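You operate a simulated robot arm through the tools that you are given. There is no shell and no other tool.

You are at the controls of a simulated robot arm. One attempt, no reset.

JOB
Wipe up the crumbs and put the dark biscuit back in its tin.
Fine: use the purple cloth and put it back. Then stand the tin on the clean spot; press the lid on once the biscuit is in. The other biscuit stays on the plate. What is to be rubbed or washed off counts as gone when no trace of it is left.

The check looks at the end state, three seconds after you hand in, the way a careful person would. Anything else that was tipped, shoved, dropped, spilled or broken makes it a failure. A push-on lid holds only when it is set on centred and level and pressed home; a screw cap is set on level and turned clockwise until tight. Flat cloth is picked up by pressing the open fingertips on it (5 to 10 N) and closing them slowly along it; thin cloth reads only 2 to 8 mm in the jaws.

ROBOT AND FRAMES
A 7-joint arm with a two-finger parallel gripper, fixed in place. Base frame: the origin is at the foot of the arm, x ahead of it, y to its left, z up; the work surface is at about z = 0. Readings come in mm, rad, newtons and seconds.
With the tool pointing down near the work surface it reaches from about 240 to 620 mm from the base axis. Its first joint turns from -1.152 to 1.152 rad. Payload 2.6 kg.
The TCP is the grasp point between the finger pads, 30 mm short of the fingertips. In the tool frame z runs along the fingers and y along their closing line. The gripper opens to 94 mm. The fingers are 28 mm wide and 10 mm thick; the gripper's body (50 by 96 mm) begins 55 mm behind the TCP.
Orientation is that of the tool frame in the base frame, as a unit quaternion [x, y, z, w]. With the fingers straight down and closing along the base's y, the tool's x points along the base's -x, its y along +y and its z along -z.

CONTROLS
- The arm moves only by the tool drive_tool. Its argument "moves" is a list of rows, each an object (a shift or turn left out is 0, a gripper value left out holds the last) with "translation": the shift along the base's x, y, z in mm, a list of three; "angular": the turn, a rotation vector about the base's x, y, z in rad, a list of three. In form: [{"translation": [dx, dy, dz], "angular": [wx, wy, wz]}, ...]. A call has 1 to 20 rows; each row is the pose to reach, as a shift and turn from the pose commanded when the call began. "jaw" is the finger opening in mm, from 0 to 94, set as the call begins (left out, the last holds). Each row takes 0.2 s and may step no farther than 50 mm and 0.15 rad from the row before; otherwise, or with a gripper value out of range, the whole call is refused. A pose out of reach is approached as far as the arm can. The call stops where the force on the tool passes 90 N (or 10 N more than at its start, if that is more) or the arm is blocked; 0.2 s more then pass. The fingers move at their own pace (about 72 mm/s each) and stop on an object; they squeeze with about 21 N. The grip force told is the motor's: it shows also when the fingers shut on nothing. Time passes only in rows, and 0.2 s behind the last, so rows that repeat a pose let the fingers close. It gives the time, the measured TCP pose, the force on the tool (base axes), the opening and the grip force at its end, in the units of the frame above (readings bear some noise), with the torque about the TCP (base axes, N m) and any sound that the robot's microphone picked up, and new pictures: "views" is both (left out), scene, wrist or none.
- Cameras (640 x 400 px; columns grow to the right, rows downward): "scene" is fixed at [39.9, 449.9, 532.2]; the picture's right is [-0.76, -0.65, 0.00], its down [-0.48, 0.56, -0.68] and it looks along [0.44, -0.51, -0.74] (base axes); focal length 214 px, centre (320, 200). "wrist" rides on the gripper at [76, 14, -103] in the tool frame; the picture's right is [-0.18, 0.98, 0.00], its down [-0.75, -0.14, -0.64] and it looks along [-0.63, -0.12, 0.77] (tool axes); focal length 243 px, centre (320, 200). There is no depth. A picture from a camera that has moved, and an enlarged one, comes with that camera's place and axes in the base frame and with its lens. The place of the scene camera against the robot may be out by one fixed shift of up to 25 mm in any direction.
- inspect(camera, box): a new picture of the part [left, top, right, bottom] of that camera's present view, enlarged. It takes no simulated time.
- hand_in(): hands the job in; it is judged then, once.

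Places have to be worked out from the pictures, the camera data and where the tool is seen. Open the gripper and draw the arm clear of the work before you hand the job in, unless the task says otherwise.

The tools are called after ">>>" by a JSON object that holds its "fn" and its "kwargs". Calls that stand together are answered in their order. drive_tool: Moves the arm, as the interface text tells. Its arguments: {"type":"object","properties":{"moves":{"type":"array"},"jaw":{"type":"number"},"views":{"type":"string","enum":["both","scene","wrist","none"]}},"required":["moves"]} The other tools are called the same way: inspect (camera, box) takes an enlarged picture of a part of a camera's view; hand_in () hands the job in.

At the start:

```text
clock: 0.0
tcp_pos: [361.0, 142.9, 379.2]
tool_rot: [-0.001, 1.0, -0.001, 0.001]
contact_force: [-0.3, -0.7, 0.6]
moment: [0.0, 0.01, 0.0]
finger_gap: 93.8
grip_force: 0.1
```

scene: 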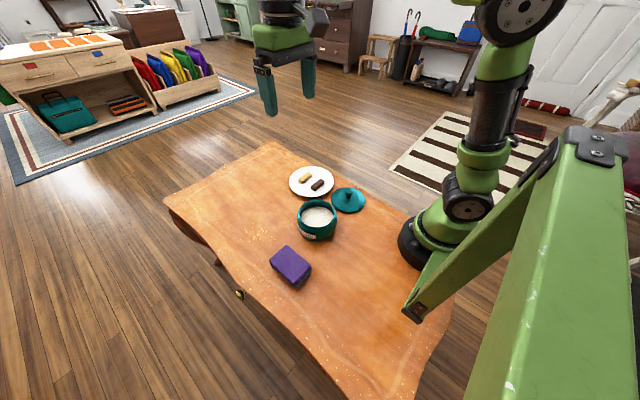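
wrist: 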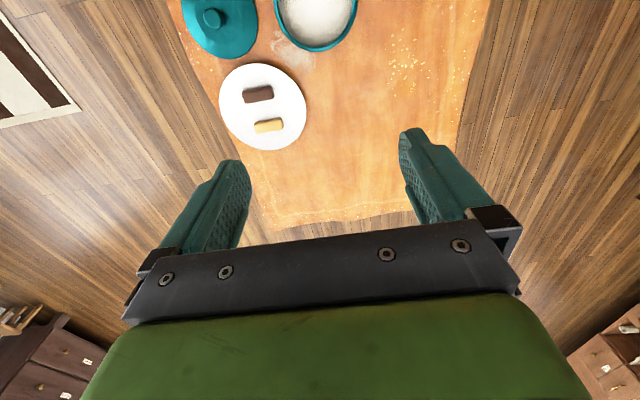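

I'll start by enlarging the table areas in both views to find the cloth, tin, lid, plate, and crumbs.

>>> {"fn": "inspect", "kwargs": {"camera": "scene", "box": [230, 150, 390, 250]}}

>>> {"fn": "inspect", "kwargs": {"camera": "scene", "box": [160, 200, 340, 312]}}

>>> {"fn": "inspect", "kwargs": {"camera": "wrist", "box": [170, 0, 490, 200]}}

```text
4.00 times, centred on (310, 200) of scene
camera zoom: at [39.9, 449.9, 532.2], right [-0.76, -0.65, 0.0], down [-0.48, 0.56, -0.68], along [0.44, -0.51, -0.74], focal length 858 px, centre (360, 200)
```

zoom: 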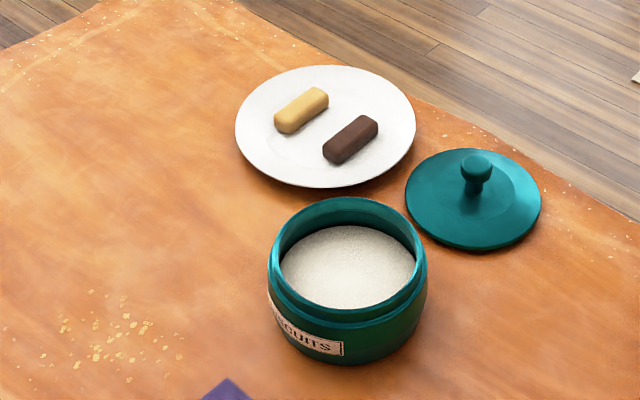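

```text
3.56 times, centred on (250, 256) of scene
camera zoom: at [39.9, 449.9, 532.2], right [-0.76, -0.65, 0.0], down [-0.48, 0.56, -0.68], along [0.44, -0.51, -0.74], focal length 763 px, centre (569, 1)
```

zoom: 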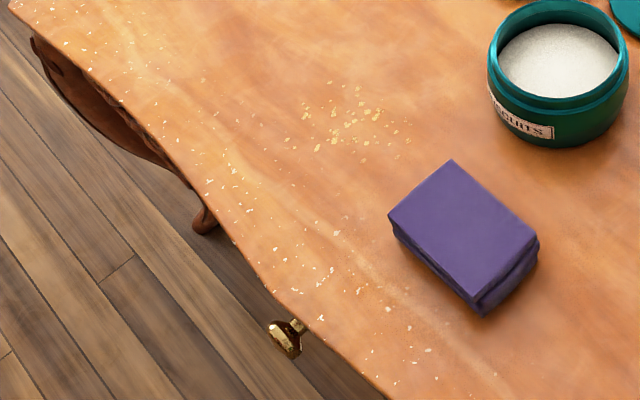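

```text
2.00 times, centred on (330, 100) of wrist
camera zoom: at [283.6, 157.6, 483.1], right [0.18, 0.98, 0.0], down [0.75, -0.14, 0.64], along [0.63, -0.12, -0.77], focal length 485 px, centre (300, 400)
```

zoom: 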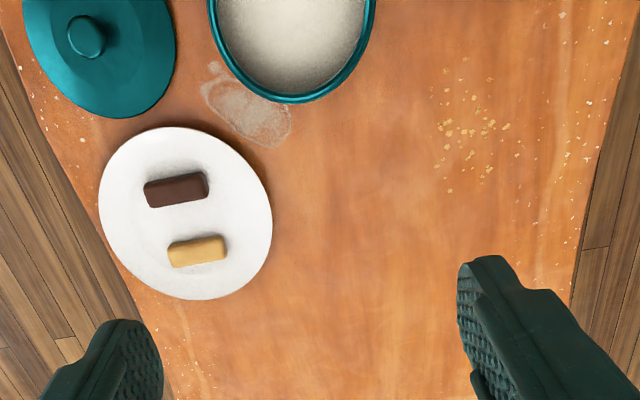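

The tin, lid, and cloth sit close to the base and only partly show in the wrist view. I'll tilt the tool so the wrist camera looks straight down, to measure everything from above.

>>> {"fn": "drive_tool", "kwargs": {"moves": [{"translation": [-15, 0, 10], "angular": [0, 0.13, 0]}, {"translation": [-30, 0, 20], "angular": [0, 0.26, 0]}, {"translation": [-45, 0, 30], "angular": [0, 0.39, 0]}, {"translation": [-60, 0, 40], "angular": [0, 0.52, 0]}, {"translation": [-60, 0, 40], "angular": [0, 0.65, 0]}, {"translation": [-60, 0, 40], "angular": [0, 0.65, 0]}]}}

```text
clock: 1.4
tcp_pos: [281.2, 147.0, 360.8]
tool_rot: [0.003, 0.963, -0.028, -0.27]
contact_force: [-0.5, 0.1, 0.6]
moment: [0.01, -0.02, 0.01]
finger_gap: 94.0
grip_force: 0.1
out of reach, approached as far as the arm can: row 3, 4, 5, 6
camera wrist: at [268.2, 167.8, 488.1], right [0.15, 0.98, -0.15], down [0.98, -0.12, 0.16], along [0.14, -0.17, -0.97], focal length 243 px, centre (320, 200)
```

scene: 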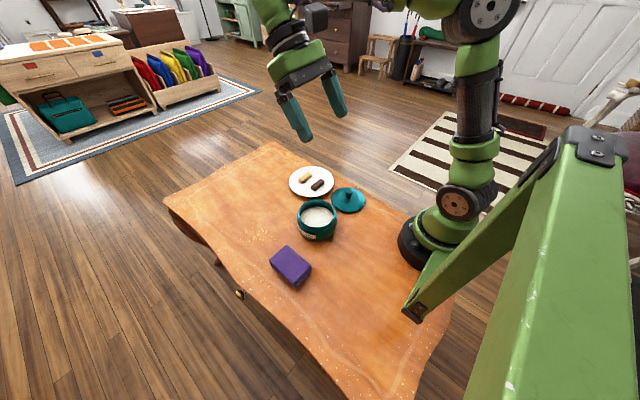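
wrist: 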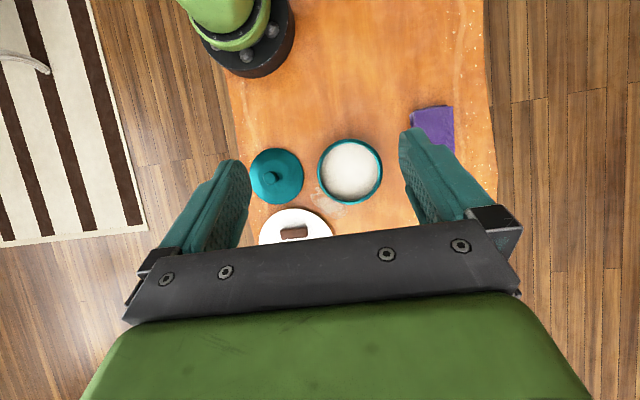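

Now the lid, tin, and cloth all show from above, so I'll zoom in on them.

>>> {"fn": "inspect", "kwargs": {"camera": "wrist", "box": [230, 110, 390, 210]}}

>>> {"fn": "inspect", "kwargs": {"camera": "wrist", "box": [370, 70, 498, 150]}}

```text
4.00 times, centred on (310, 160) of wrist
camera zoom: at [268.2, 167.8, 488.1], right [0.15, 0.98, -0.15], down [0.98, -0.12, 0.16], along [0.14, -0.17, -0.97], focal length 970 px, centre (360, 360)
```

zoom: 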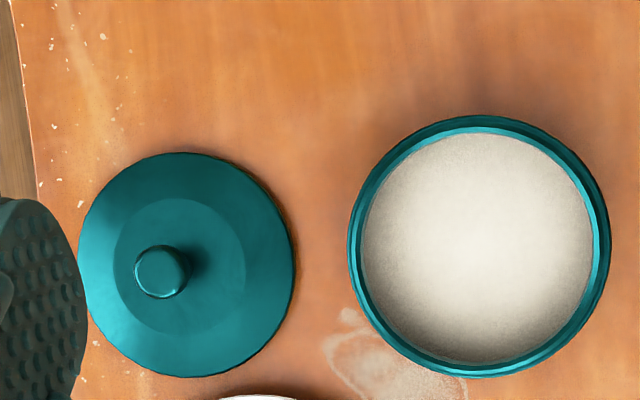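

```text
5.00 times, centred on (434, 110) of wrist
camera zoom: at [268.2, 167.8, 488.1], right [0.15, 0.98, -0.15], down [0.98, -0.12, 0.16], along [0.14, -0.17, -0.97], focal length 1213 px, centre (-250, 650)
```

zoom: 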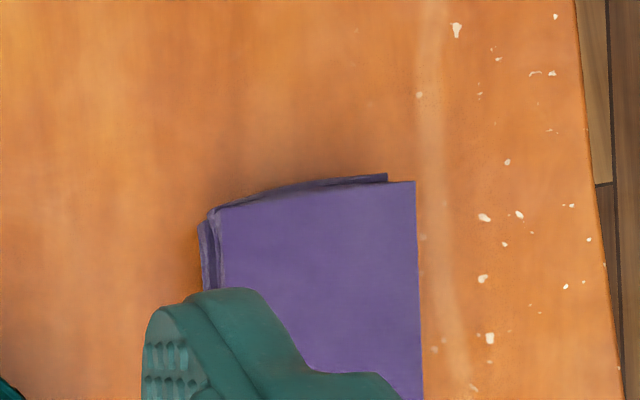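

Estimates from above: tin at about (287, 152), lid at about (283, -4), and the folded cloth about 90 x 62 mm at roughly (248, 305). The crumbs are at about (400, 290). I'll straighten the tool and move over toward the cloth, staying high.

>>> {"fn": "drive_tool", "kwargs": {"moves": [{"translation": [0, 0, 0], "angular": [0, -0.13, 0]}, {"translation": [0, 20, 0], "angular": [0, -0.26, 0]}, {"translation": [0, 50, -10], "angular": [0, -0.39, 0]}, {"translation": [0, 85, -30], "angular": [0, -0.52, 0]}, {"translation": [0, 120, -60], "angular": [0, -0.65, 0]}, {"translation": [-20, 150, -90], "angular": [0, -0.65, 0]}, {"translation": [-30, 160, -120], "angular": [0, -0.65, 0]}, {"translation": [-30, 160, -120], "angular": [0, -0.65, 0]}]}}

```text
clock: 3.2
tcp_pos: [251.6, 305.1, 245.0]
tool_rot: [0.011, 0.998, -0.025, 0.051]
contact_force: [0.3, 0.4, 0.5]
moment: [0.01, -0.03, 0.04]
finger_gap: 93.9
grip_force: 0.0
camera wrist: at [163.9, 327.0, 338.4], right [0.21, 0.98, -0.03], down [0.68, -0.12, 0.72], along [0.7, -0.17, -0.69], focal length 243 px, centre (320, 200)
```

scene: 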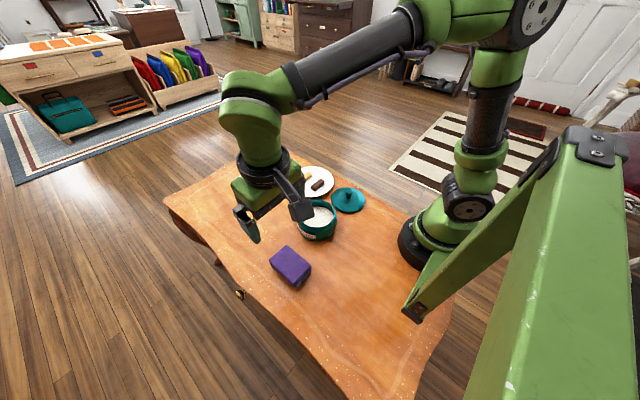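
wrist: 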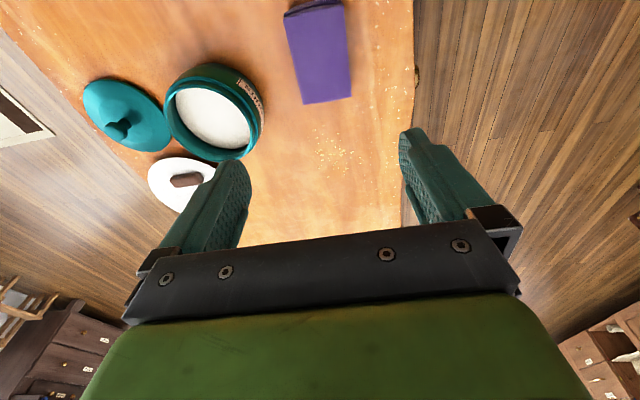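

The tilt came back about 0.1 rad too far, which I'll correct. First I'll zoom in on the crumbs, cloth, and tin from this pose.

>>> {"fn": "inspect", "kwargs": {"camera": "wrist", "box": [250, 0, 410, 100]}}

>>> {"fn": "inspect", "kwargs": {"camera": "wrist", "box": [240, 90, 432, 210]}}

>>> {"fn": "inspect", "kwargs": {"camera": "wrist", "box": [80, 50, 272, 170]}}

```text
4.00 times, centred on (330, 50) of wrist
camera zoom: at [163.9, 327.0, 338.4], right [0.21, 0.98, -0.03], down [0.68, -0.12, 0.72], along [0.7, -0.17, -0.69], focal length 970 px, centre (280, 800)
```

zoom: 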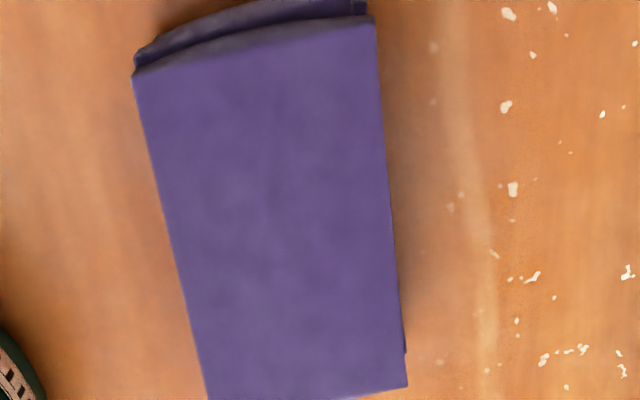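

```text
3.33 times, centred on (336, 150) of wrist
camera zoom: at [163.9, 327.0, 338.4], right [0.21, 0.98, -0.03], down [0.68, -0.12, 0.72], along [0.7, -0.17, -0.69], focal length 809 px, centre (267, 367)
```

zoom: 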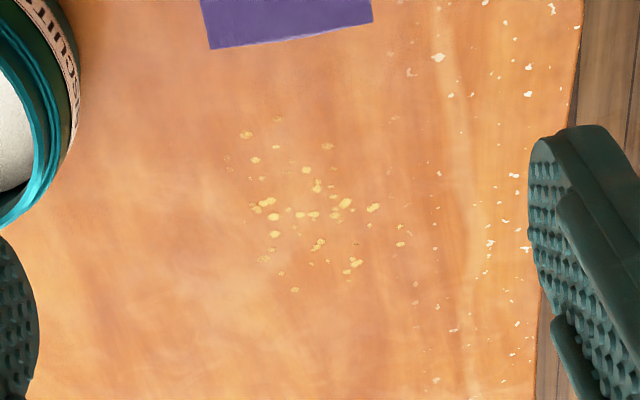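

```text
3.33 times, centred on (176, 110) of wrist
camera zoom: at [163.9, 327.0, 338.4], right [0.21, 0.98, -0.03], down [0.68, -0.12, 0.72], along [0.7, -0.17, -0.69], focal length 809 px, centre (800, 500)
```

zoom: 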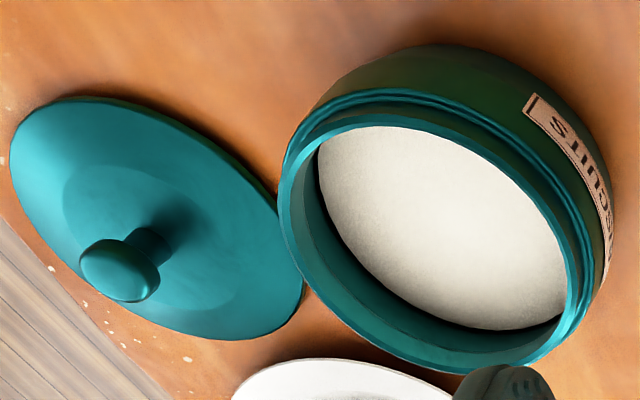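

The cloth spans about x 205–300, y 267–331, and is about 25 mm thick. The crumbs span about x 345–452, y 253–337. I'll fix the tilt and descend above the cloth with the jaws open.

>>> {"fn": "drive_tool", "kwargs": {"moves": [{"translation": [0, -3, -40], "angular": [0.025, 0.05, -0.004]}, {"translation": [1, -6, -80], "angular": [0.05, 0.102, -0.008]}, {"translation": [1, -6, -120], "angular": [0.05, 0.102, -0.008]}, {"translation": [1, -6, -145], "angular": [0.05, 0.102, -0.008]}, {"translation": [1, -6, -145], "angular": [0.05, 0.102, -0.008]}], "jaw": 94}}

```text
clock: 4.4
tcp_pos: [251.7, 300.7, 98.6]
tool_rot: [0.015, 1.0, -0.002, 0.0]
contact_force: [0.1, 0.0, -0.5]
moment: [0.01, 0.0, 0.01]
finger_gap: 94.0
grip_force: 0.1
camera wrist: at [175.4, 317.5, 202.2], right [0.21, 0.98, 0.0], down [0.75, -0.16, 0.64], along [0.63, -0.14, -0.77], focal length 243 px, centre (320, 200)
```

scene: 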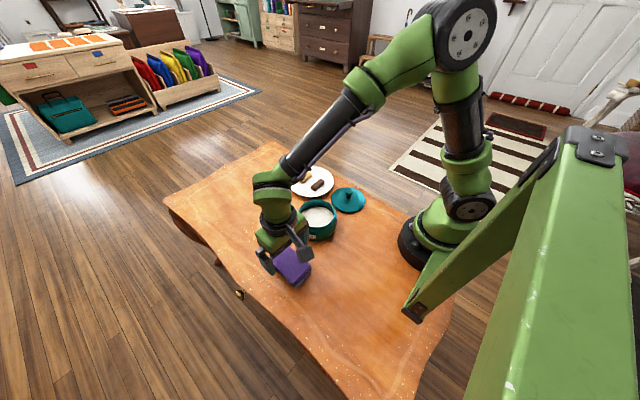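
wrist: 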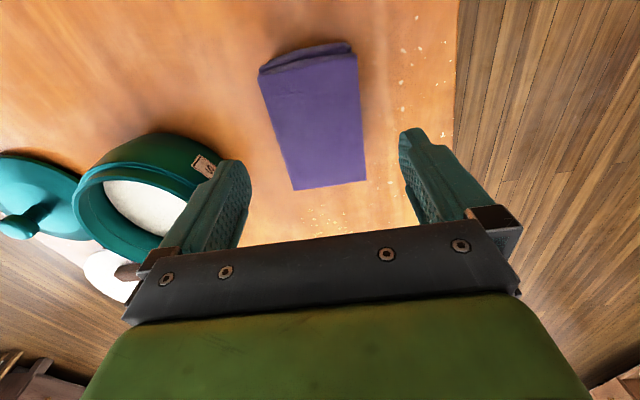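

The tool is now vertical, and the cloth is centred near (255, 299) between the fingers. I'll lower it so the fingertips sit about 7 mm above the table on either side.

>>> {"fn": "drive_tool", "kwargs": {"moves": [{"translation": [2, -1, -30], "angular": [0, 0, -0.015]}, {"translation": [3, -1, -50], "angular": [0, 0, -0.015]}, {"translation": [3, -1, -61], "angular": [0, 0, -0.015]}, {"translation": [3, -1, -61], "angular": [0, 0, -0.015]}]}}

```text
clock: 5.4
tcp_pos: [255.1, 299.7, 37.4]
tool_rot: [0.023, 1.0, -0.002, 0.0]
contact_force: [-0.5, 0.5, -0.6]
moment: [-0.03, -0.01, -0.02]
finger_gap: 94.2
grip_force: 0.1
camera wrist: at [178.7, 317.7, 141.5], right [0.23, 0.97, 0.0], down [0.75, -0.17, 0.64], along [0.63, -0.15, -0.77], focal length 243 px, centre (320, 200)
```

scene: 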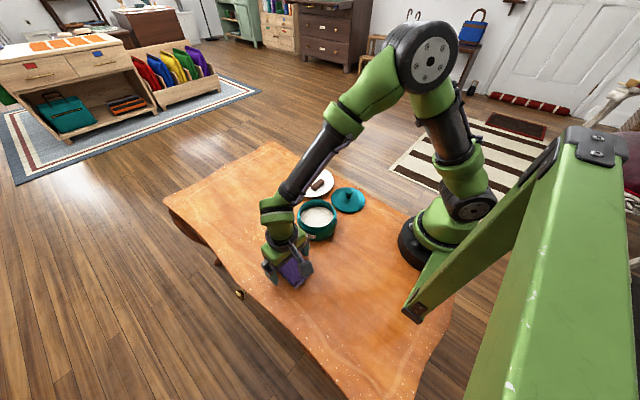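
wrist: 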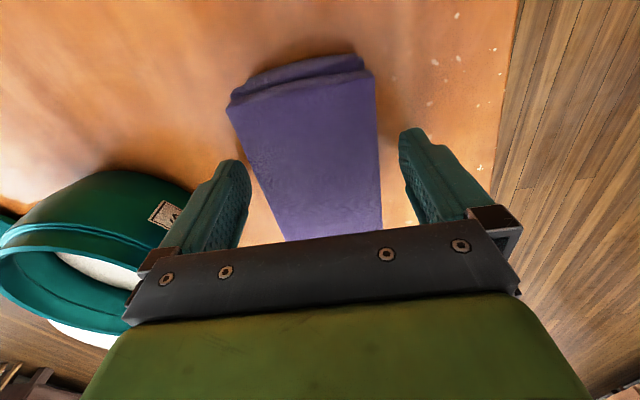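

The fingers straddle the cloth. I'll close the jaw on it.

>>> {"fn": "drive_tool", "kwargs": {"moves": [{"translation": [0, 0, 0]}, {"translation": [0, 0, 0]}, {"translation": [0, 0, 0]}, {"translation": [0, 0, 0]}], "jaw": 20}}

```text
clock: 6.4
tcp_pos: [254.8, 300.1, 39.7]
tool_rot: [0.023, 1.0, -0.002, 0.001]
contact_force: [-0.3, 0.1, -0.2]
moment: [0.02, 0.04, 0.0]
finger_gap: 66.4
grip_force: 20.6
camera wrist: at [178.6, 317.7, 141.8], right [0.23, 0.97, 0.0], down [0.75, -0.17, 0.64], along [0.63, -0.15, -0.77], focal length 243 px, centre (320, 200)
```

scene: 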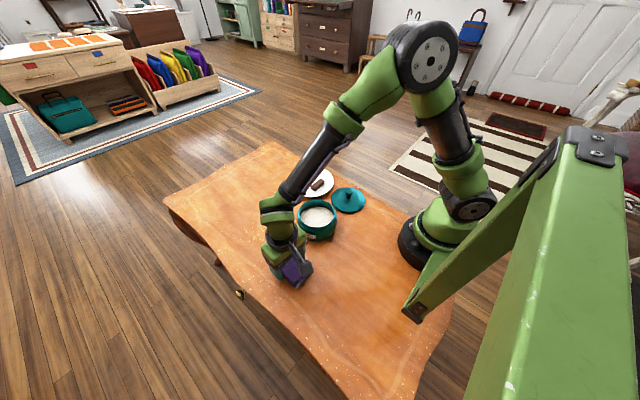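
wrist: 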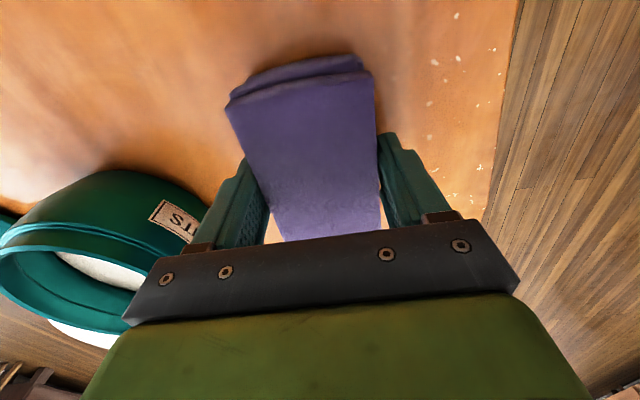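

The cloth is held at 66 mm. I'll lift it and carry it over the near edge of the crumbs.

>>> {"fn": "drive_tool", "kwargs": {"moves": [{"translation": [0, 0, 20]}, {"translation": [0, 0, 45]}, {"translation": [45, -10, 45]}, {"translation": [85, -25, 45]}, {"translation": [110, -32, 45]}, {"translation": [110, -32, 25]}, {"translation": [110, -32, 10]}, {"translation": [110, -32, 10]}]}}

```text
clock: 8.2
tcp_pos: [366.0, 267.7, 48.3]
tool_rot: [0.022, 1.0, -0.002, 0.001]
contact_force: [-0.3, 0.1, -0.4]
moment: [0.01, 0.01, -0.03]
finger_gap: 66.2
grip_force: 20.6
camera wrist: at [289.2, 286.7, 151.3], right [0.23, 0.97, 0.0], down [0.75, -0.17, 0.64], along [0.63, -0.15, -0.77], focal length 243 px, centre (320, 200)
```

scene: 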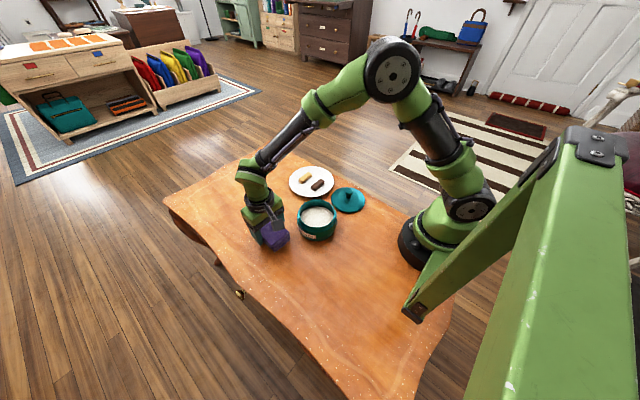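
wrist: 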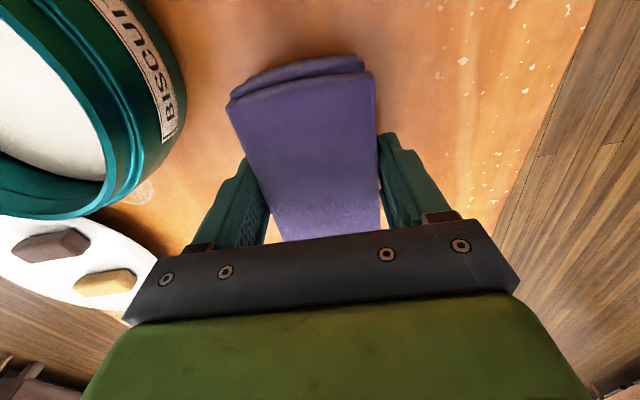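

The cloth came up square in the jaws. I'll lower it gently until it presses on the table.

>>> {"fn": "drive_tool", "kwargs": {"moves": [{"translation": [0, 0, -6]}, {"translation": [0, 0, -9]}, {"translation": [0, 0, -10]}, {"translation": [0, 0, -10]}], "views": "none"}}

```text
clock: 9.2
tcp_pos: [364.8, 268.9, 39.3]
tool_rot: [0.022, 1.0, -0.001, 0.001]
contact_force: [-3.4, -1.4, 8.4]
moment: [-0.14, 0.13, 0.06]
finger_gap: 65.9
grip_force: 20.8
```

Contact is at about 8 N. I'll wipe along x in overlapping strokes, working toward +y.

>>> {"fn": "drive_tool", "kwargs": {"moves": [{"translation": [25, 0, 0]}, {"translation": [50, 0, 0]}, {"translation": [75, 0, 0]}, {"translation": [75, 12, 0]}, {"translation": [50, 12, 0]}, {"translation": [25, 12, 0]}, {"translation": [0, 12, 0]}, {"translation": [-8, 24, 0]}, {"translation": [17, 24, 0]}, {"translation": [42, 24, 0]}, {"translation": [67, 24, 0]}, {"translation": [80, 36, 0]}, {"translation": [55, 36, 0]}, {"translation": [30, 36, 0]}, {"translation": [5, 36, 0]}, {"translation": [-8, 48, 0]}, {"translation": [17, 48, 0]}, {"translation": [42, 48, 0]}, {"translation": [67, 48, 0]}, {"translation": [80, 48, 0]}]}}

```text
clock: 13.4
tcp_pos: [445.5, 317.2, 37.0]
tool_rot: [0.022, 1.0, -0.002, 0.001]
contact_force: [-3.8, 0.1, 5.9]
moment: [0.11, -0.02, 0.03]
finger_gap: 65.5
grip_force: 20.7
camera wrist: at [368.9, 335.7, 141.2], right [0.23, 0.97, 0.0], down [0.75, -0.17, 0.64], along [0.63, -0.15, -0.77], focal length 243 px, centre (320, 200)
```

scene: 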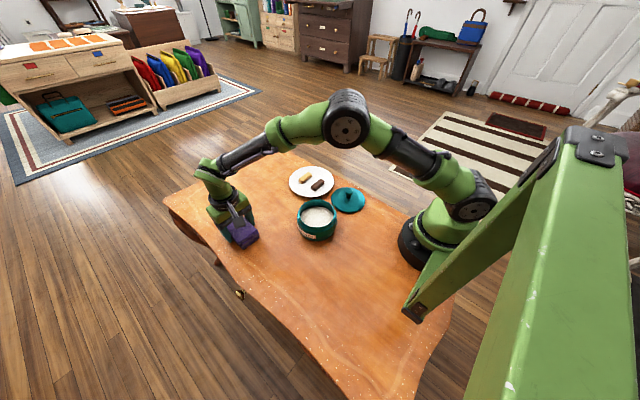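
wrist: 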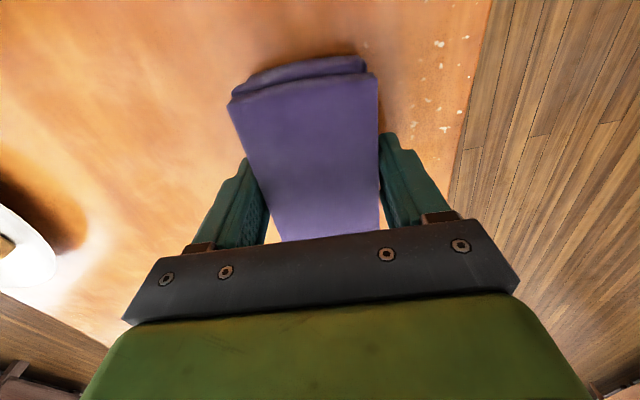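

I'll check the wiped area in both views.

>>> {"fn": "inspect", "kwargs": {"camera": "scene", "box": [190, 190, 310, 265]}}

>>> {"fn": "inspect", "kwargs": {"camera": "wrist", "box": [100, 0, 500, 250]}}

```text
5.33 times, centred on (250, 228) of scene
camera zoom: at [39.9, 449.9, 532.2], right [-0.76, -0.65, 0.0], down [-0.48, 0.56, -0.68], along [0.44, -0.51, -0.74], focal length 1144 px, centre (693, 53)
```

zoom: 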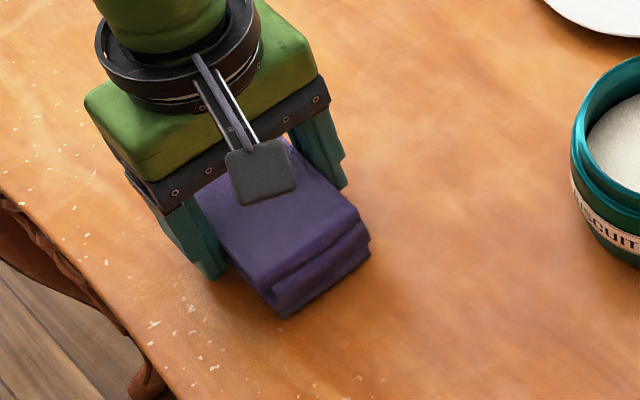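

```text
1.60 times, centred on (300, 125) of wrist
camera zoom: at [368.9, 335.7, 141.2], right [0.23, 0.97, 0.0], down [0.75, -0.17, 0.64], along [0.63, -0.15, -0.77], focal length 388 px, centre (352, 320)
```

zoom: 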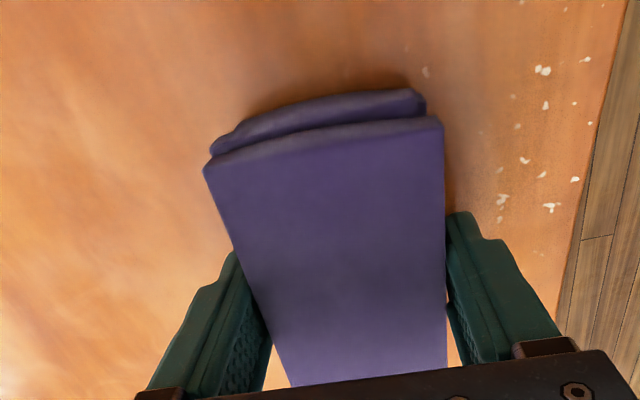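

The area looks clean so far. I'll make a second, crossing set of strokes with slightly more pressure to catch any remains.

>>> {"fn": "drive_tool", "kwargs": {"moves": [{"translation": [0, 12, -1]}, {"translation": [-25, 14, -1]}, {"translation": [-50, 14, -1]}, {"translation": [-75, 14, -1]}, {"translation": [-92, 14, -1]}, {"translation": [-92, -10, -1]}, {"translation": [-92, -35, -1]}, {"translation": [-92, -58, -1]}, {"translation": [-65, -58, -1]}, {"translation": [-60, -35, -1]}, {"translation": [-60, -10, -1]}, {"translation": [-60, 12, -1]}, {"translation": [-30, 12, -1]}, {"translation": [-30, -10, -1]}, {"translation": [-30, -35, -1]}, {"translation": [-30, -58, -1]}, {"translation": [0, -58, -1]}, {"translation": [0, -35, -1]}, {"translation": [0, -10, -1]}, {"translation": [0, 10, -1]}], "views": "none"}}

```text
clock: 17.6
tcp_pos: [445.5, 324.8, 36.6]
tool_rot: [0.022, 1.0, -0.001, 0.002]
contact_force: [-0.9, -5.3, 11.3]
moment: [-0.15, -0.27, -0.11]
finger_gap: 65.4
grip_force: 21.0
```

I'll lift up high and back over the cloth's home position so I can inspect the wiped spot before setting the cloth down.

>>> {"fn": "drive_tool", "kwargs": {"moves": [{"translation": [0, 0, 30]}, {"translation": [-10, 0, 75]}, {"translation": [-40, -5, 110]}, {"translation": [-85, -15, 140]}, {"translation": [-130, -20, 160]}, {"translation": [-170, -24, 170]}, {"translation": [-190, -25, 180]}, {"translation": [-190, -25, 180]}]}}

```text
refused: row 4 steps farther than a row can; nothing moved
```

Row 4 stepped too far, so I'll send the same path in smaller steps.

>>> {"fn": "drive_tool", "kwargs": {"moves": [{"translation": [0, 0, 30]}, {"translation": [-10, 0, 75]}, {"translation": [-40, -5, 105]}, {"translation": [-75, -15, 130]}, {"translation": [-110, -20, 150]}, {"translation": [-150, -24, 165]}, {"translation": [-190, -25, 175]}, {"translation": [-190, -25, 175]}]}}

```text
clock: 19.4
tcp_pos: [254.6, 301.8, 212.0]
tool_rot: [0.023, 1.0, -0.002, 0.001]
contact_force: [0.2, 0.0, -0.7]
moment: [0.01, 0.01, 0.01]
finger_gap: 65.6
grip_force: 20.8
camera wrist: at [178.7, 319.7, 316.2], right [0.23, 0.97, 0.0], down [0.75, -0.17, 0.64], along [0.63, -0.15, -0.76], focal length 243 px, centre (320, 200)
```

scene: 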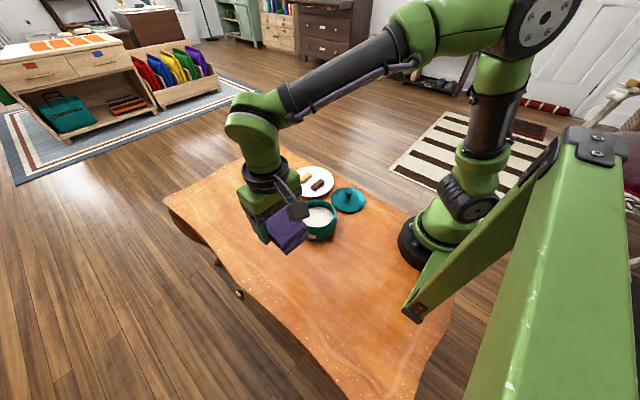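
wrist: 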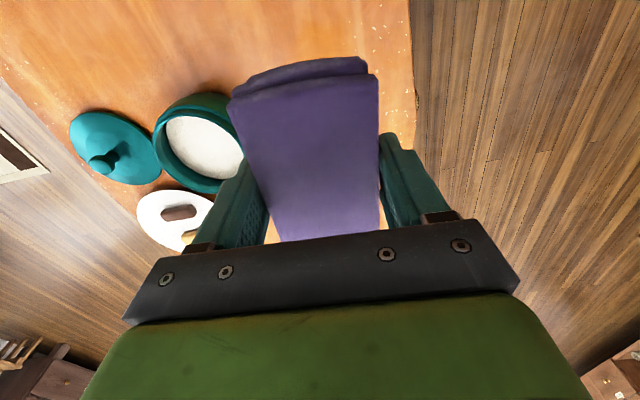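

>>> {"fn": "inspect", "kwargs": {"camera": "scene", "box": [170, 180, 314, 270]}}

```text
4.44 times, centred on (242, 225) of scene
camera zoom: at [39.9, 449.9, 532.2], right [-0.76, -0.65, 0.0], down [-0.48, 0.56, -0.68], along [0.44, -0.51, -0.74], focal length 953 px, centre (667, 89)
```

zoom: 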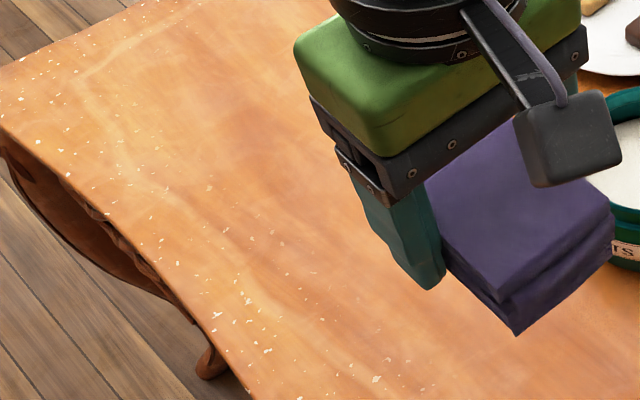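

The visible part is clean, but the gripper hides some of it. I'll lower the cloth to just above its home spot and look again from the scene camera.

>>> {"fn": "drive_tool", "kwargs": {"moves": [{"translation": [0, 0, -45]}, {"translation": [0, -1, -90]}, {"translation": [0, -2, -130]}, {"translation": [0, -2, -150]}, {"translation": [0, -2, -150]}]}}

>>> {"fn": "inspect", "kwargs": {"camera": "scene", "box": [190, 180, 318, 260]}}

```text
clock: 20.6
tcp_pos: [256.0, 300.4, 62.6]
tool_rot: [0.023, 1.0, -0.001, 0.001]
contact_force: [0.3, 0.7, 0.6]
moment: [0.01, 0.01, 0.0]
finger_gap: 65.8
grip_force: 21.3
camera wrist: at [179.5, 318.7, 164.8], right [0.23, 0.97, 0.0], down [0.75, -0.17, 0.64], along [0.63, -0.15, -0.77], focal length 243 px, centre (320, 200)
```

scene: 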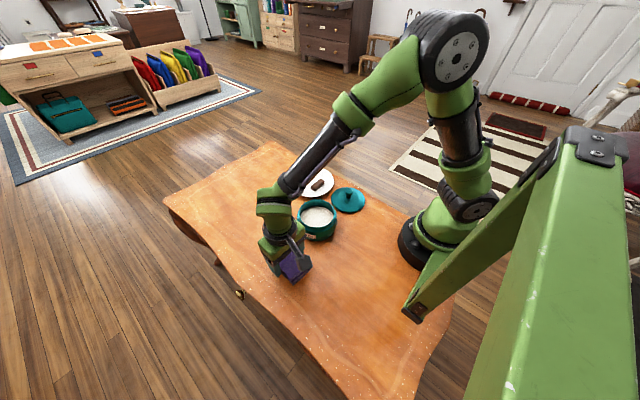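
wrist: 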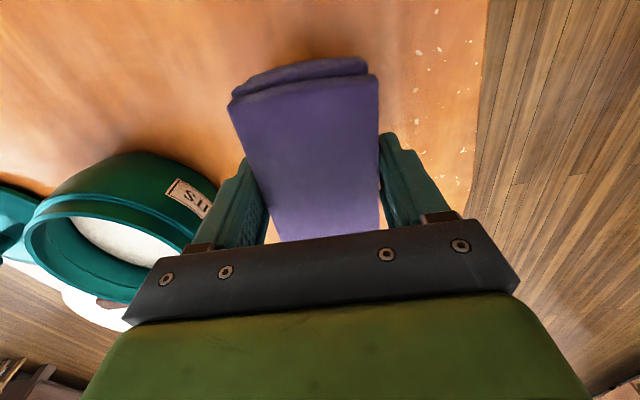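

```text
5.00 times, centred on (254, 220) of scene
camera zoom: at [39.9, 449.9, 532.2], right [-0.76, -0.65, 0.0], down [-0.48, 0.56, -0.68], along [0.44, -0.51, -0.74], focal length 1072 px, centre (650, 100)
```

zoom: 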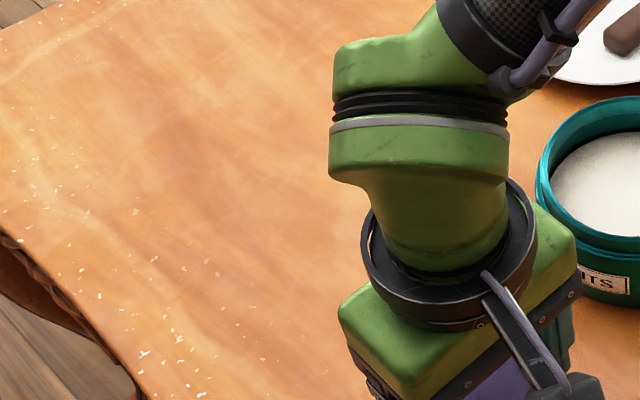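

No crumbs are visible in what I can see. I'll set the cloth down on its home spot, release it, and then check with a clear view.

>>> {"fn": "drive_tool", "kwargs": {"moves": [{"translation": [0, 0, -12]}, {"translation": [0, 0, -20]}, {"translation": [0, 0, -23.5]}, {"translation": [0, 0, -23.5]}], "views": "none"}}

```text
clock: 21.6
tcp_pos: [255.2, 298.7, 38.8]
tool_rot: [0.023, 1.0, -0.002, 0.001]
contact_force: [0.0, -0.9, -0.7]
moment: [-0.03, 0.02, 0.02]
finger_gap: 65.9
grip_force: 20.9
```

>>> {"fn": "drive_tool", "kwargs": {"moves": [{"translation": [0, 0, -1]}, {"translation": [0, 0, -2]}, {"translation": [0, 0, -2]}], "views": "none"}}

```text
clock: 22.4
tcp_pos: [255.1, 299.7, 38.0]
tool_rot: [0.022, 1.0, -0.001, 0.002]
contact_force: [-2.4, -3.3, 12.8]
moment: [-0.13, 0.02, 0.0]
finger_gap: 65.6
grip_force: 20.7
```

The cloth is on the table. I'll open the jaws and rise straight up.

>>> {"fn": "drive_tool", "kwargs": {"moves": [{"translation": [0, 0, 0.5]}, {"translation": [0, 0, 0.5]}, {"translation": [0, 0, 0.5]}, {"translation": [0, 0, 20]}, {"translation": [0, 0, 60]}, {"translation": [0, 0, 110]}, {"translation": [0, 0, 160]}, {"translation": [0, 0, 205]}, {"translation": [0, 0, 205]}], "jaw": 94}}

>>> {"fn": "inspect", "kwargs": {"camera": "wrist", "box": [240, 80, 432, 200]}}

>>> {"fn": "inspect", "kwargs": {"camera": "scene", "box": [190, 200, 334, 290]}}

```text
clock: 24.4
tcp_pos: [255.5, 297.4, 241.6]
tool_rot: [0.022, 1.0, -0.002, 0.001]
contact_force: [1.1, -0.5, 0.2]
moment: [0.0, -0.02, -0.02]
finger_gap: 94.0
grip_force: 0.0
camera wrist: at [180.2, 316.2, 345.1], right [0.23, 0.97, 0.0], down [0.75, -0.17, 0.64], along [0.63, -0.15, -0.77], focal length 243 px, centre (320, 200)
```

scene: 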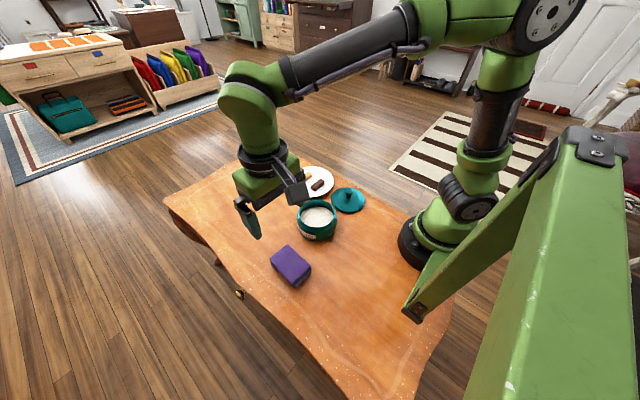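
wrist: 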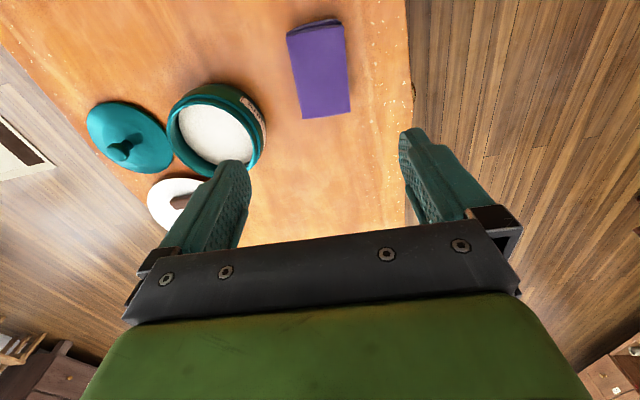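

```text
3.33 times, centred on (336, 140) of wrist
camera zoom: at [180.2, 316.2, 345.1], right [0.23, 0.97, 0.0], down [0.75, -0.17, 0.64], along [0.63, -0.15, -0.77], focal length 809 px, centre (267, 400)
```

zoom: 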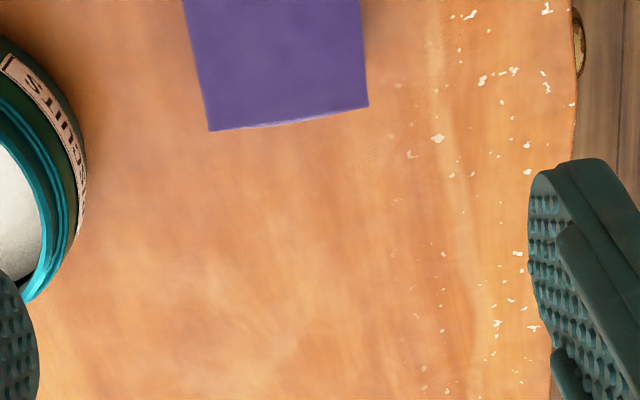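

```text
4.44 times, centred on (262, 245) of scene
camera zoom: at [39.9, 449.9, 532.2], right [-0.76, -0.65, 0.0], down [-0.48, 0.56, -0.68], along [0.44, -0.51, -0.74], focal length 953 px, centre (578, 0)
```

zoom: 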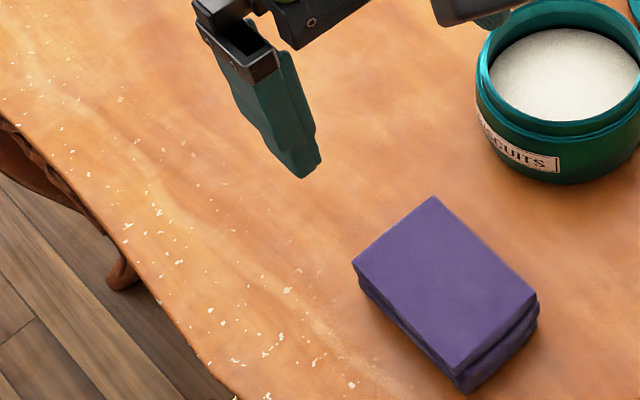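

The crumbs are gone. The pale specks that remain are wood texture in the same places as before, and the cloth is back on its original spot to within a couple of mm. Next I'll study the tin's shape and height.

>>> {"fn": "inspect", "kwargs": {"camera": "wrist", "box": [150, 70, 278, 150]}}

>>> {"fn": "inspect", "kwargs": {"camera": "scene", "box": [278, 180, 374, 240]}}

```text
5.00 times, centred on (214, 110) of wrist
camera zoom: at [180.2, 316.2, 345.1], right [0.23, 0.97, 0.0], down [0.75, -0.17, 0.64], along [0.63, -0.15, -0.77], focal length 1213 px, centre (850, 650)
```

zoom: 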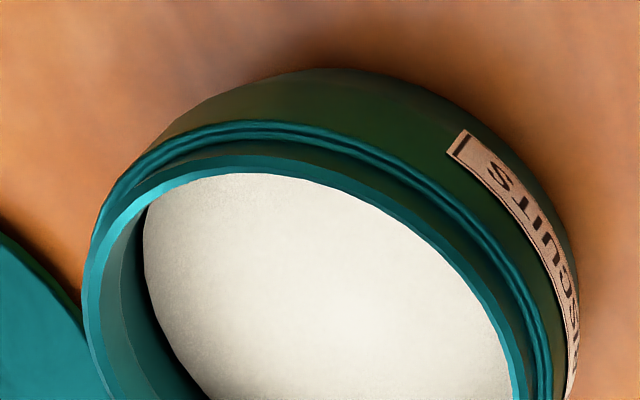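

```text
6.67 times, centred on (326, 210) of scene
camera zoom: at [39.9, 449.9, 532.2], right [-0.76, -0.65, 0.0], down [-0.48, 0.56, -0.68], along [0.44, -0.51, -0.74], focal length 1430 px, centre (280, 133)
```

zoom: 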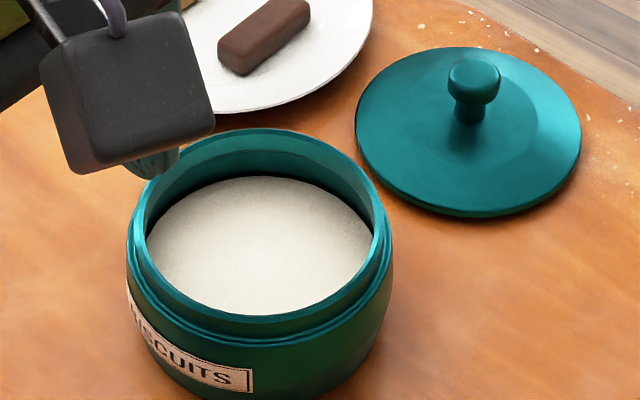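

I'll move above the tin's estimated centre at about (287, 152) to measure it more closely.

>>> {"fn": "drive_tool", "kwargs": {"moves": [{"translation": [8, -45, -5]}, {"translation": [18, -90, -15]}, {"translation": [32, -130, -30]}, {"translation": [32, -145, -50]}, {"translation": [32, -145, -50]}], "jaw": 60}}

>>> {"fn": "inspect", "kwargs": {"camera": "wrist", "box": [220, 0, 412, 120]}}

```text
clock: 25.6
tcp_pos: [288.8, 153.1, 189.4]
tool_rot: [0.023, 1.0, -0.001, 0.001]
contact_force: [0.8, -0.1, -0.9]
moment: [0.01, -0.01, -0.04]
finger_gap: 60.0
grip_force: 0.0
camera wrist: at [212.1, 171.9, 293.4], right [0.23, 0.97, 0.0], down [0.75, -0.17, 0.64], along [0.63, -0.15, -0.76], focal length 243 px, centre (320, 200)
```

scene: 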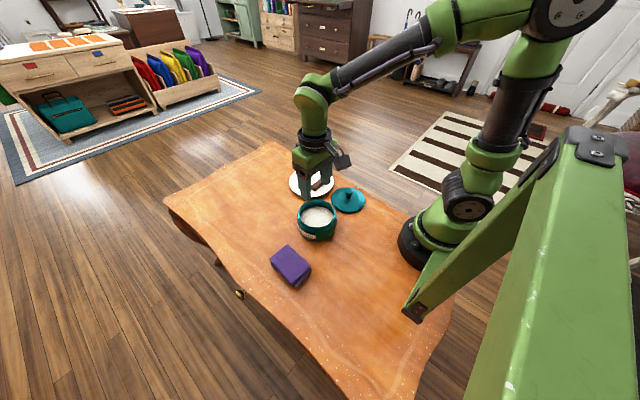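
wrist: 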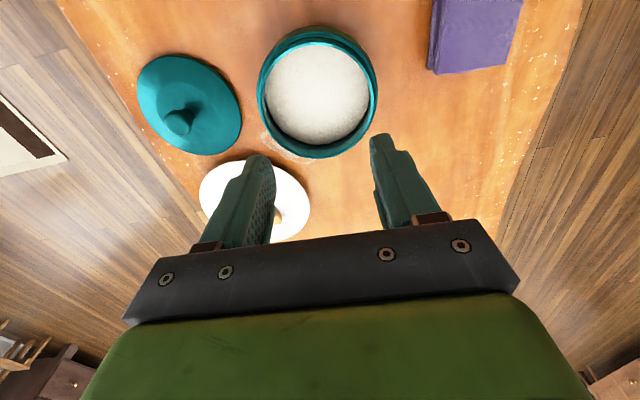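

```text
3.33 times, centred on (316, 60) of wrist
camera zoom: at [212.1, 171.9, 293.4], right [0.23, 0.97, 0.0], down [0.75, -0.17, 0.64], along [0.63, -0.15, -0.76], focal length 809 px, centre (333, 667)
```

zoom: 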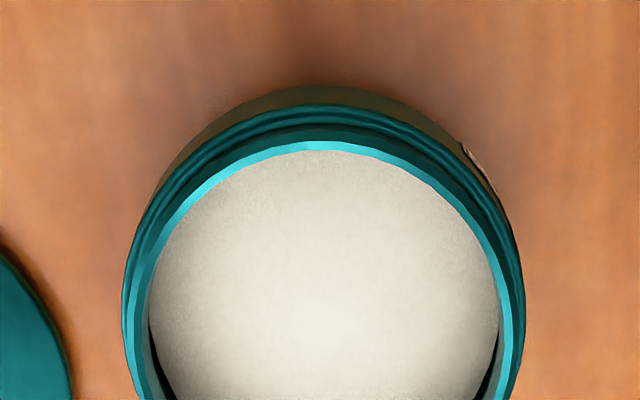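

>>> {"fn": "inspect", "kwargs": {"camera": "wrist", "box": [240, 10, 400, 110]}}

>>> {"fn": "inspect", "kwargs": {"camera": "wrist", "box": [240, 70, 400, 170]}}

>>> {"fn": "inspect", "kwargs": {"camera": "scene", "box": [280, 185, 376, 245]}}

```text
4.00 times, centred on (320, 60) of wrist
camera zoom: at [212.1, 171.9, 293.4], right [0.23, 0.97, 0.0], down [0.75, -0.17, 0.64], along [0.63, -0.15, -0.76], focal length 970 px, centre (320, 760)
```

zoom: 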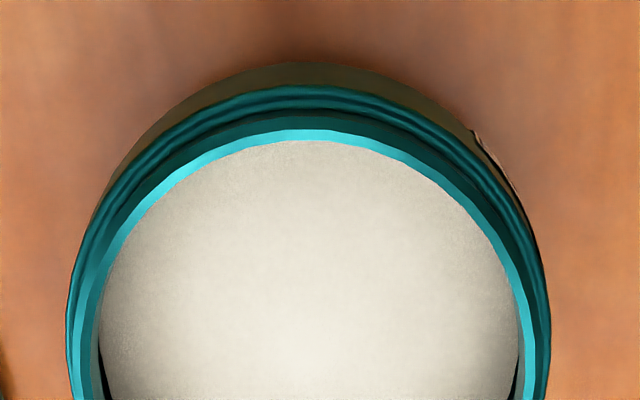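

```text
4.00 times, centred on (320, 120) of wrist
camera zoom: at [212.1, 171.9, 293.4], right [0.23, 0.97, 0.0], down [0.75, -0.17, 0.64], along [0.63, -0.15, -0.76], focal length 970 px, centre (320, 520)
```

zoom: 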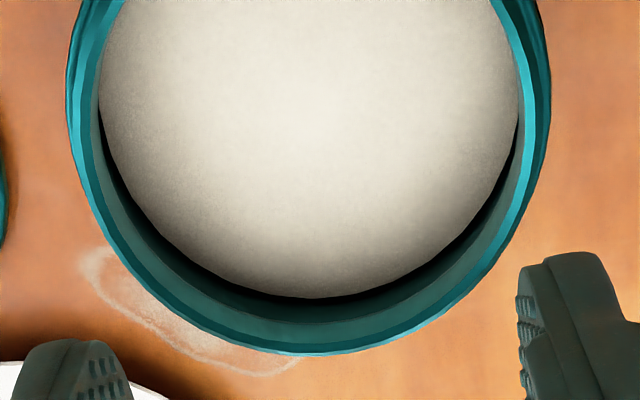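

```text
6.67 times, centred on (328, 215) of scene
camera zoom: at [39.9, 449.9, 532.2], right [-0.76, -0.65, 0.0], down [-0.48, 0.56, -0.68], along [0.44, -0.51, -0.74], focal length 1430 px, centre (267, 100)
```

zoom: 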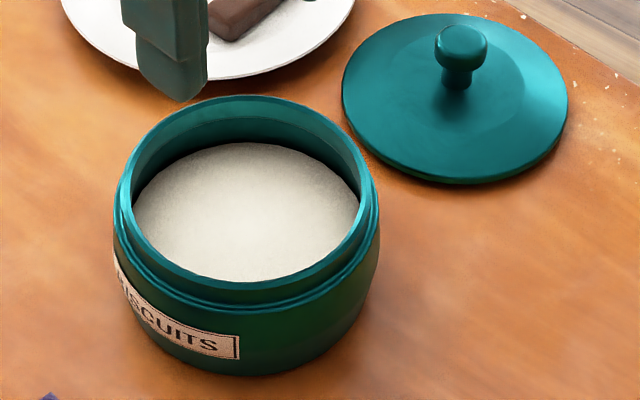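

The tin has an upstanding neck about 100 mm across, a bead below it, and a white floor about 25 mm beneath the rim. The jaws can't span the outside, so I'll grip it from inside by spreading the fingers. I'll lower partway to check alignment.

>>> {"fn": "drive_tool", "kwargs": {"moves": [{"translation": [0, 0, -40]}, {"translation": [0, 0, -80]}, {"translation": [0, 0, -85]}, {"translation": [0, 0, -85]}]}}

>>> {"fn": "inspect", "kwargs": {"camera": "scene", "box": [270, 170, 382, 240]}}

>>> {"fn": "inspect", "kwargs": {"camera": "wrist", "box": [200, 30, 456, 190]}}

```text
clock: 26.6
tcp_pos: [286.0, 154.5, 105.8]
tool_rot: [0.023, 1.0, -0.002, 0.001]
contact_force: [-0.1, -0.2, 0.4]
moment: [-0.01, -0.01, 0.0]
finger_gap: 60.0
grip_force: 0.0
camera wrist: at [210.1, 172.8, 208.6], right [0.23, 0.97, 0.0], down [0.75, -0.17, 0.64], along [0.63, -0.15, -0.77], focal length 243 px, centre (320, 200)
```

scene: 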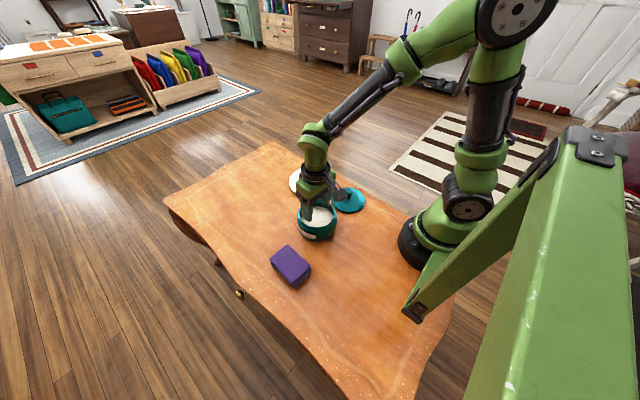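
wrist: 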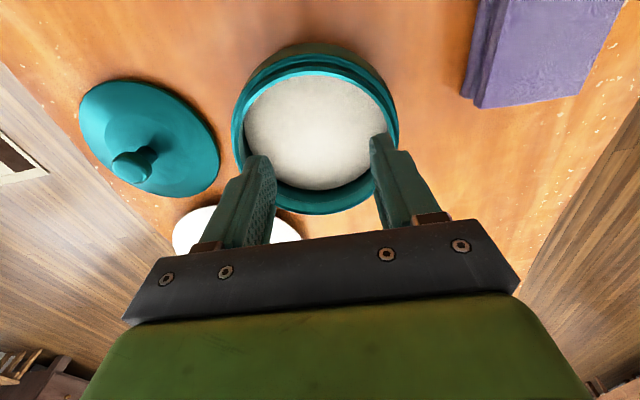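

```text
5.71 times, centred on (326, 205) of scene
camera zoom: at [39.9, 449.9, 532.2], right [-0.76, -0.65, 0.0], down [-0.48, 0.56, -0.68], along [0.44, -0.51, -0.74], focal length 1226 px, centre (286, 171)
```

zoom: 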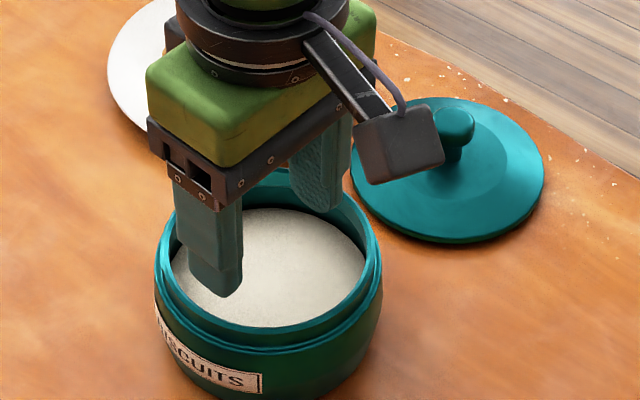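

```text
2.50 times, centred on (328, 110) of wrist
camera zoom: at [210.1, 172.8, 208.6], right [0.23, 0.97, 0.0], down [0.75, -0.17, 0.64], along [0.63, -0.15, -0.77], focal length 606 px, centre (300, 425)
```

zoom: 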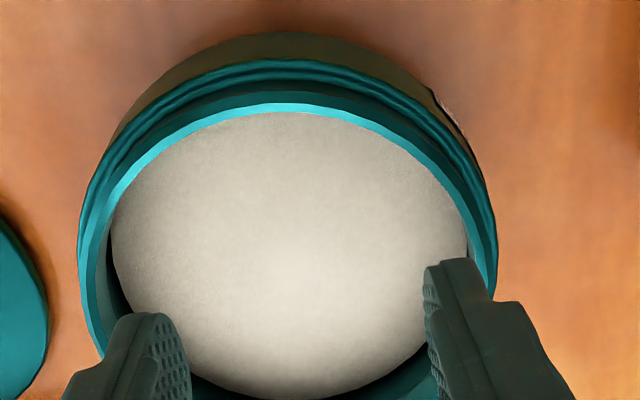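

The fingers line up with the tin's centre. I'll descend with the fingertips inside the neck, stopping above the white floor and watching the force.

>>> {"fn": "drive_tool", "kwargs": {"moves": [{"translation": [0, -1.5, -15]}, {"translation": [0, -1.5, -25]}, {"translation": [0, -1.5, -30]}, {"translation": [0, -1.5, -30]}]}}

>>> {"fn": "inspect", "kwargs": {"camera": "scene", "box": [280, 185, 376, 245]}}

>>> {"fn": "inspect", "kwargs": {"camera": "wrist", "box": [200, 60, 456, 220]}}

```text
clock: 27.6
tcp_pos: [287.7, 152.2, 76.2]
tool_rot: [0.023, 1.0, -0.002, 0.001]
contact_force: [-0.5, -0.6, 0.7]
moment: [-0.01, -0.01, -0.02]
finger_gap: 60.1
grip_force: 0.1
camera wrist: at [210.5, 171.2, 178.9], right [0.23, 0.97, 0.0], down [0.75, -0.17, 0.64], along [0.63, -0.15, -0.77], focal length 243 px, centre (320, 200)
```

scene: 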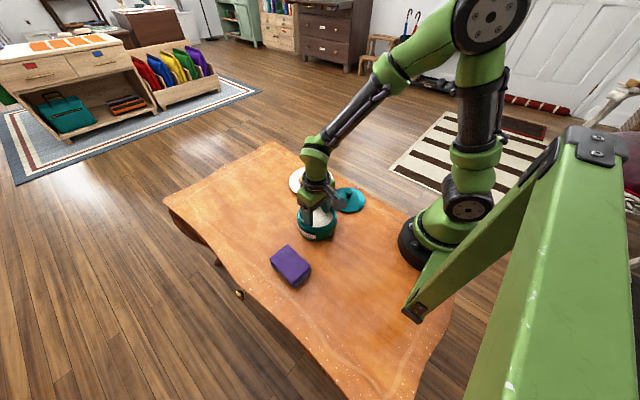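
wrist: 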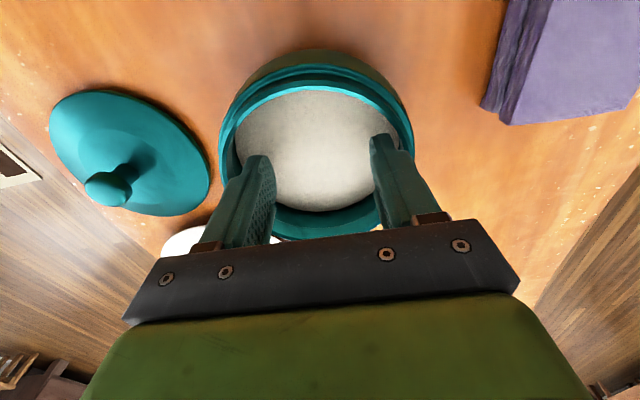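

```text
6.67 times, centred on (328, 215) of scene
camera zoom: at [39.9, 449.9, 532.2], right [-0.76, -0.65, 0.0], down [-0.48, 0.56, -0.68], along [0.44, -0.51, -0.74], focal length 1430 px, centre (267, 100)
```

zoom: 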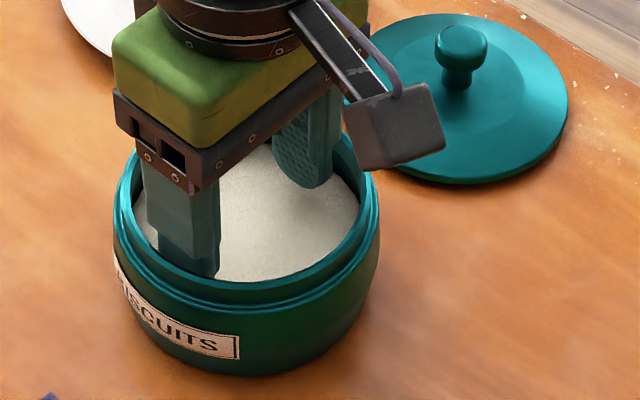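

```text
2.50 times, centred on (328, 140) of wrist
camera zoom: at [210.5, 171.2, 178.9], right [0.23, 0.97, 0.0], down [0.75, -0.17, 0.64], along [0.63, -0.15, -0.77], focal length 606 px, centre (300, 350)
```

zoom: 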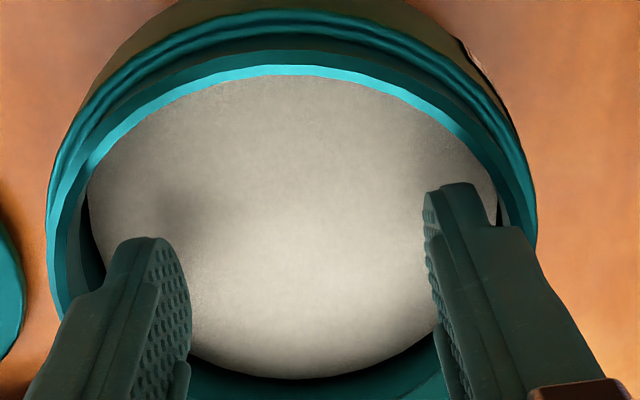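

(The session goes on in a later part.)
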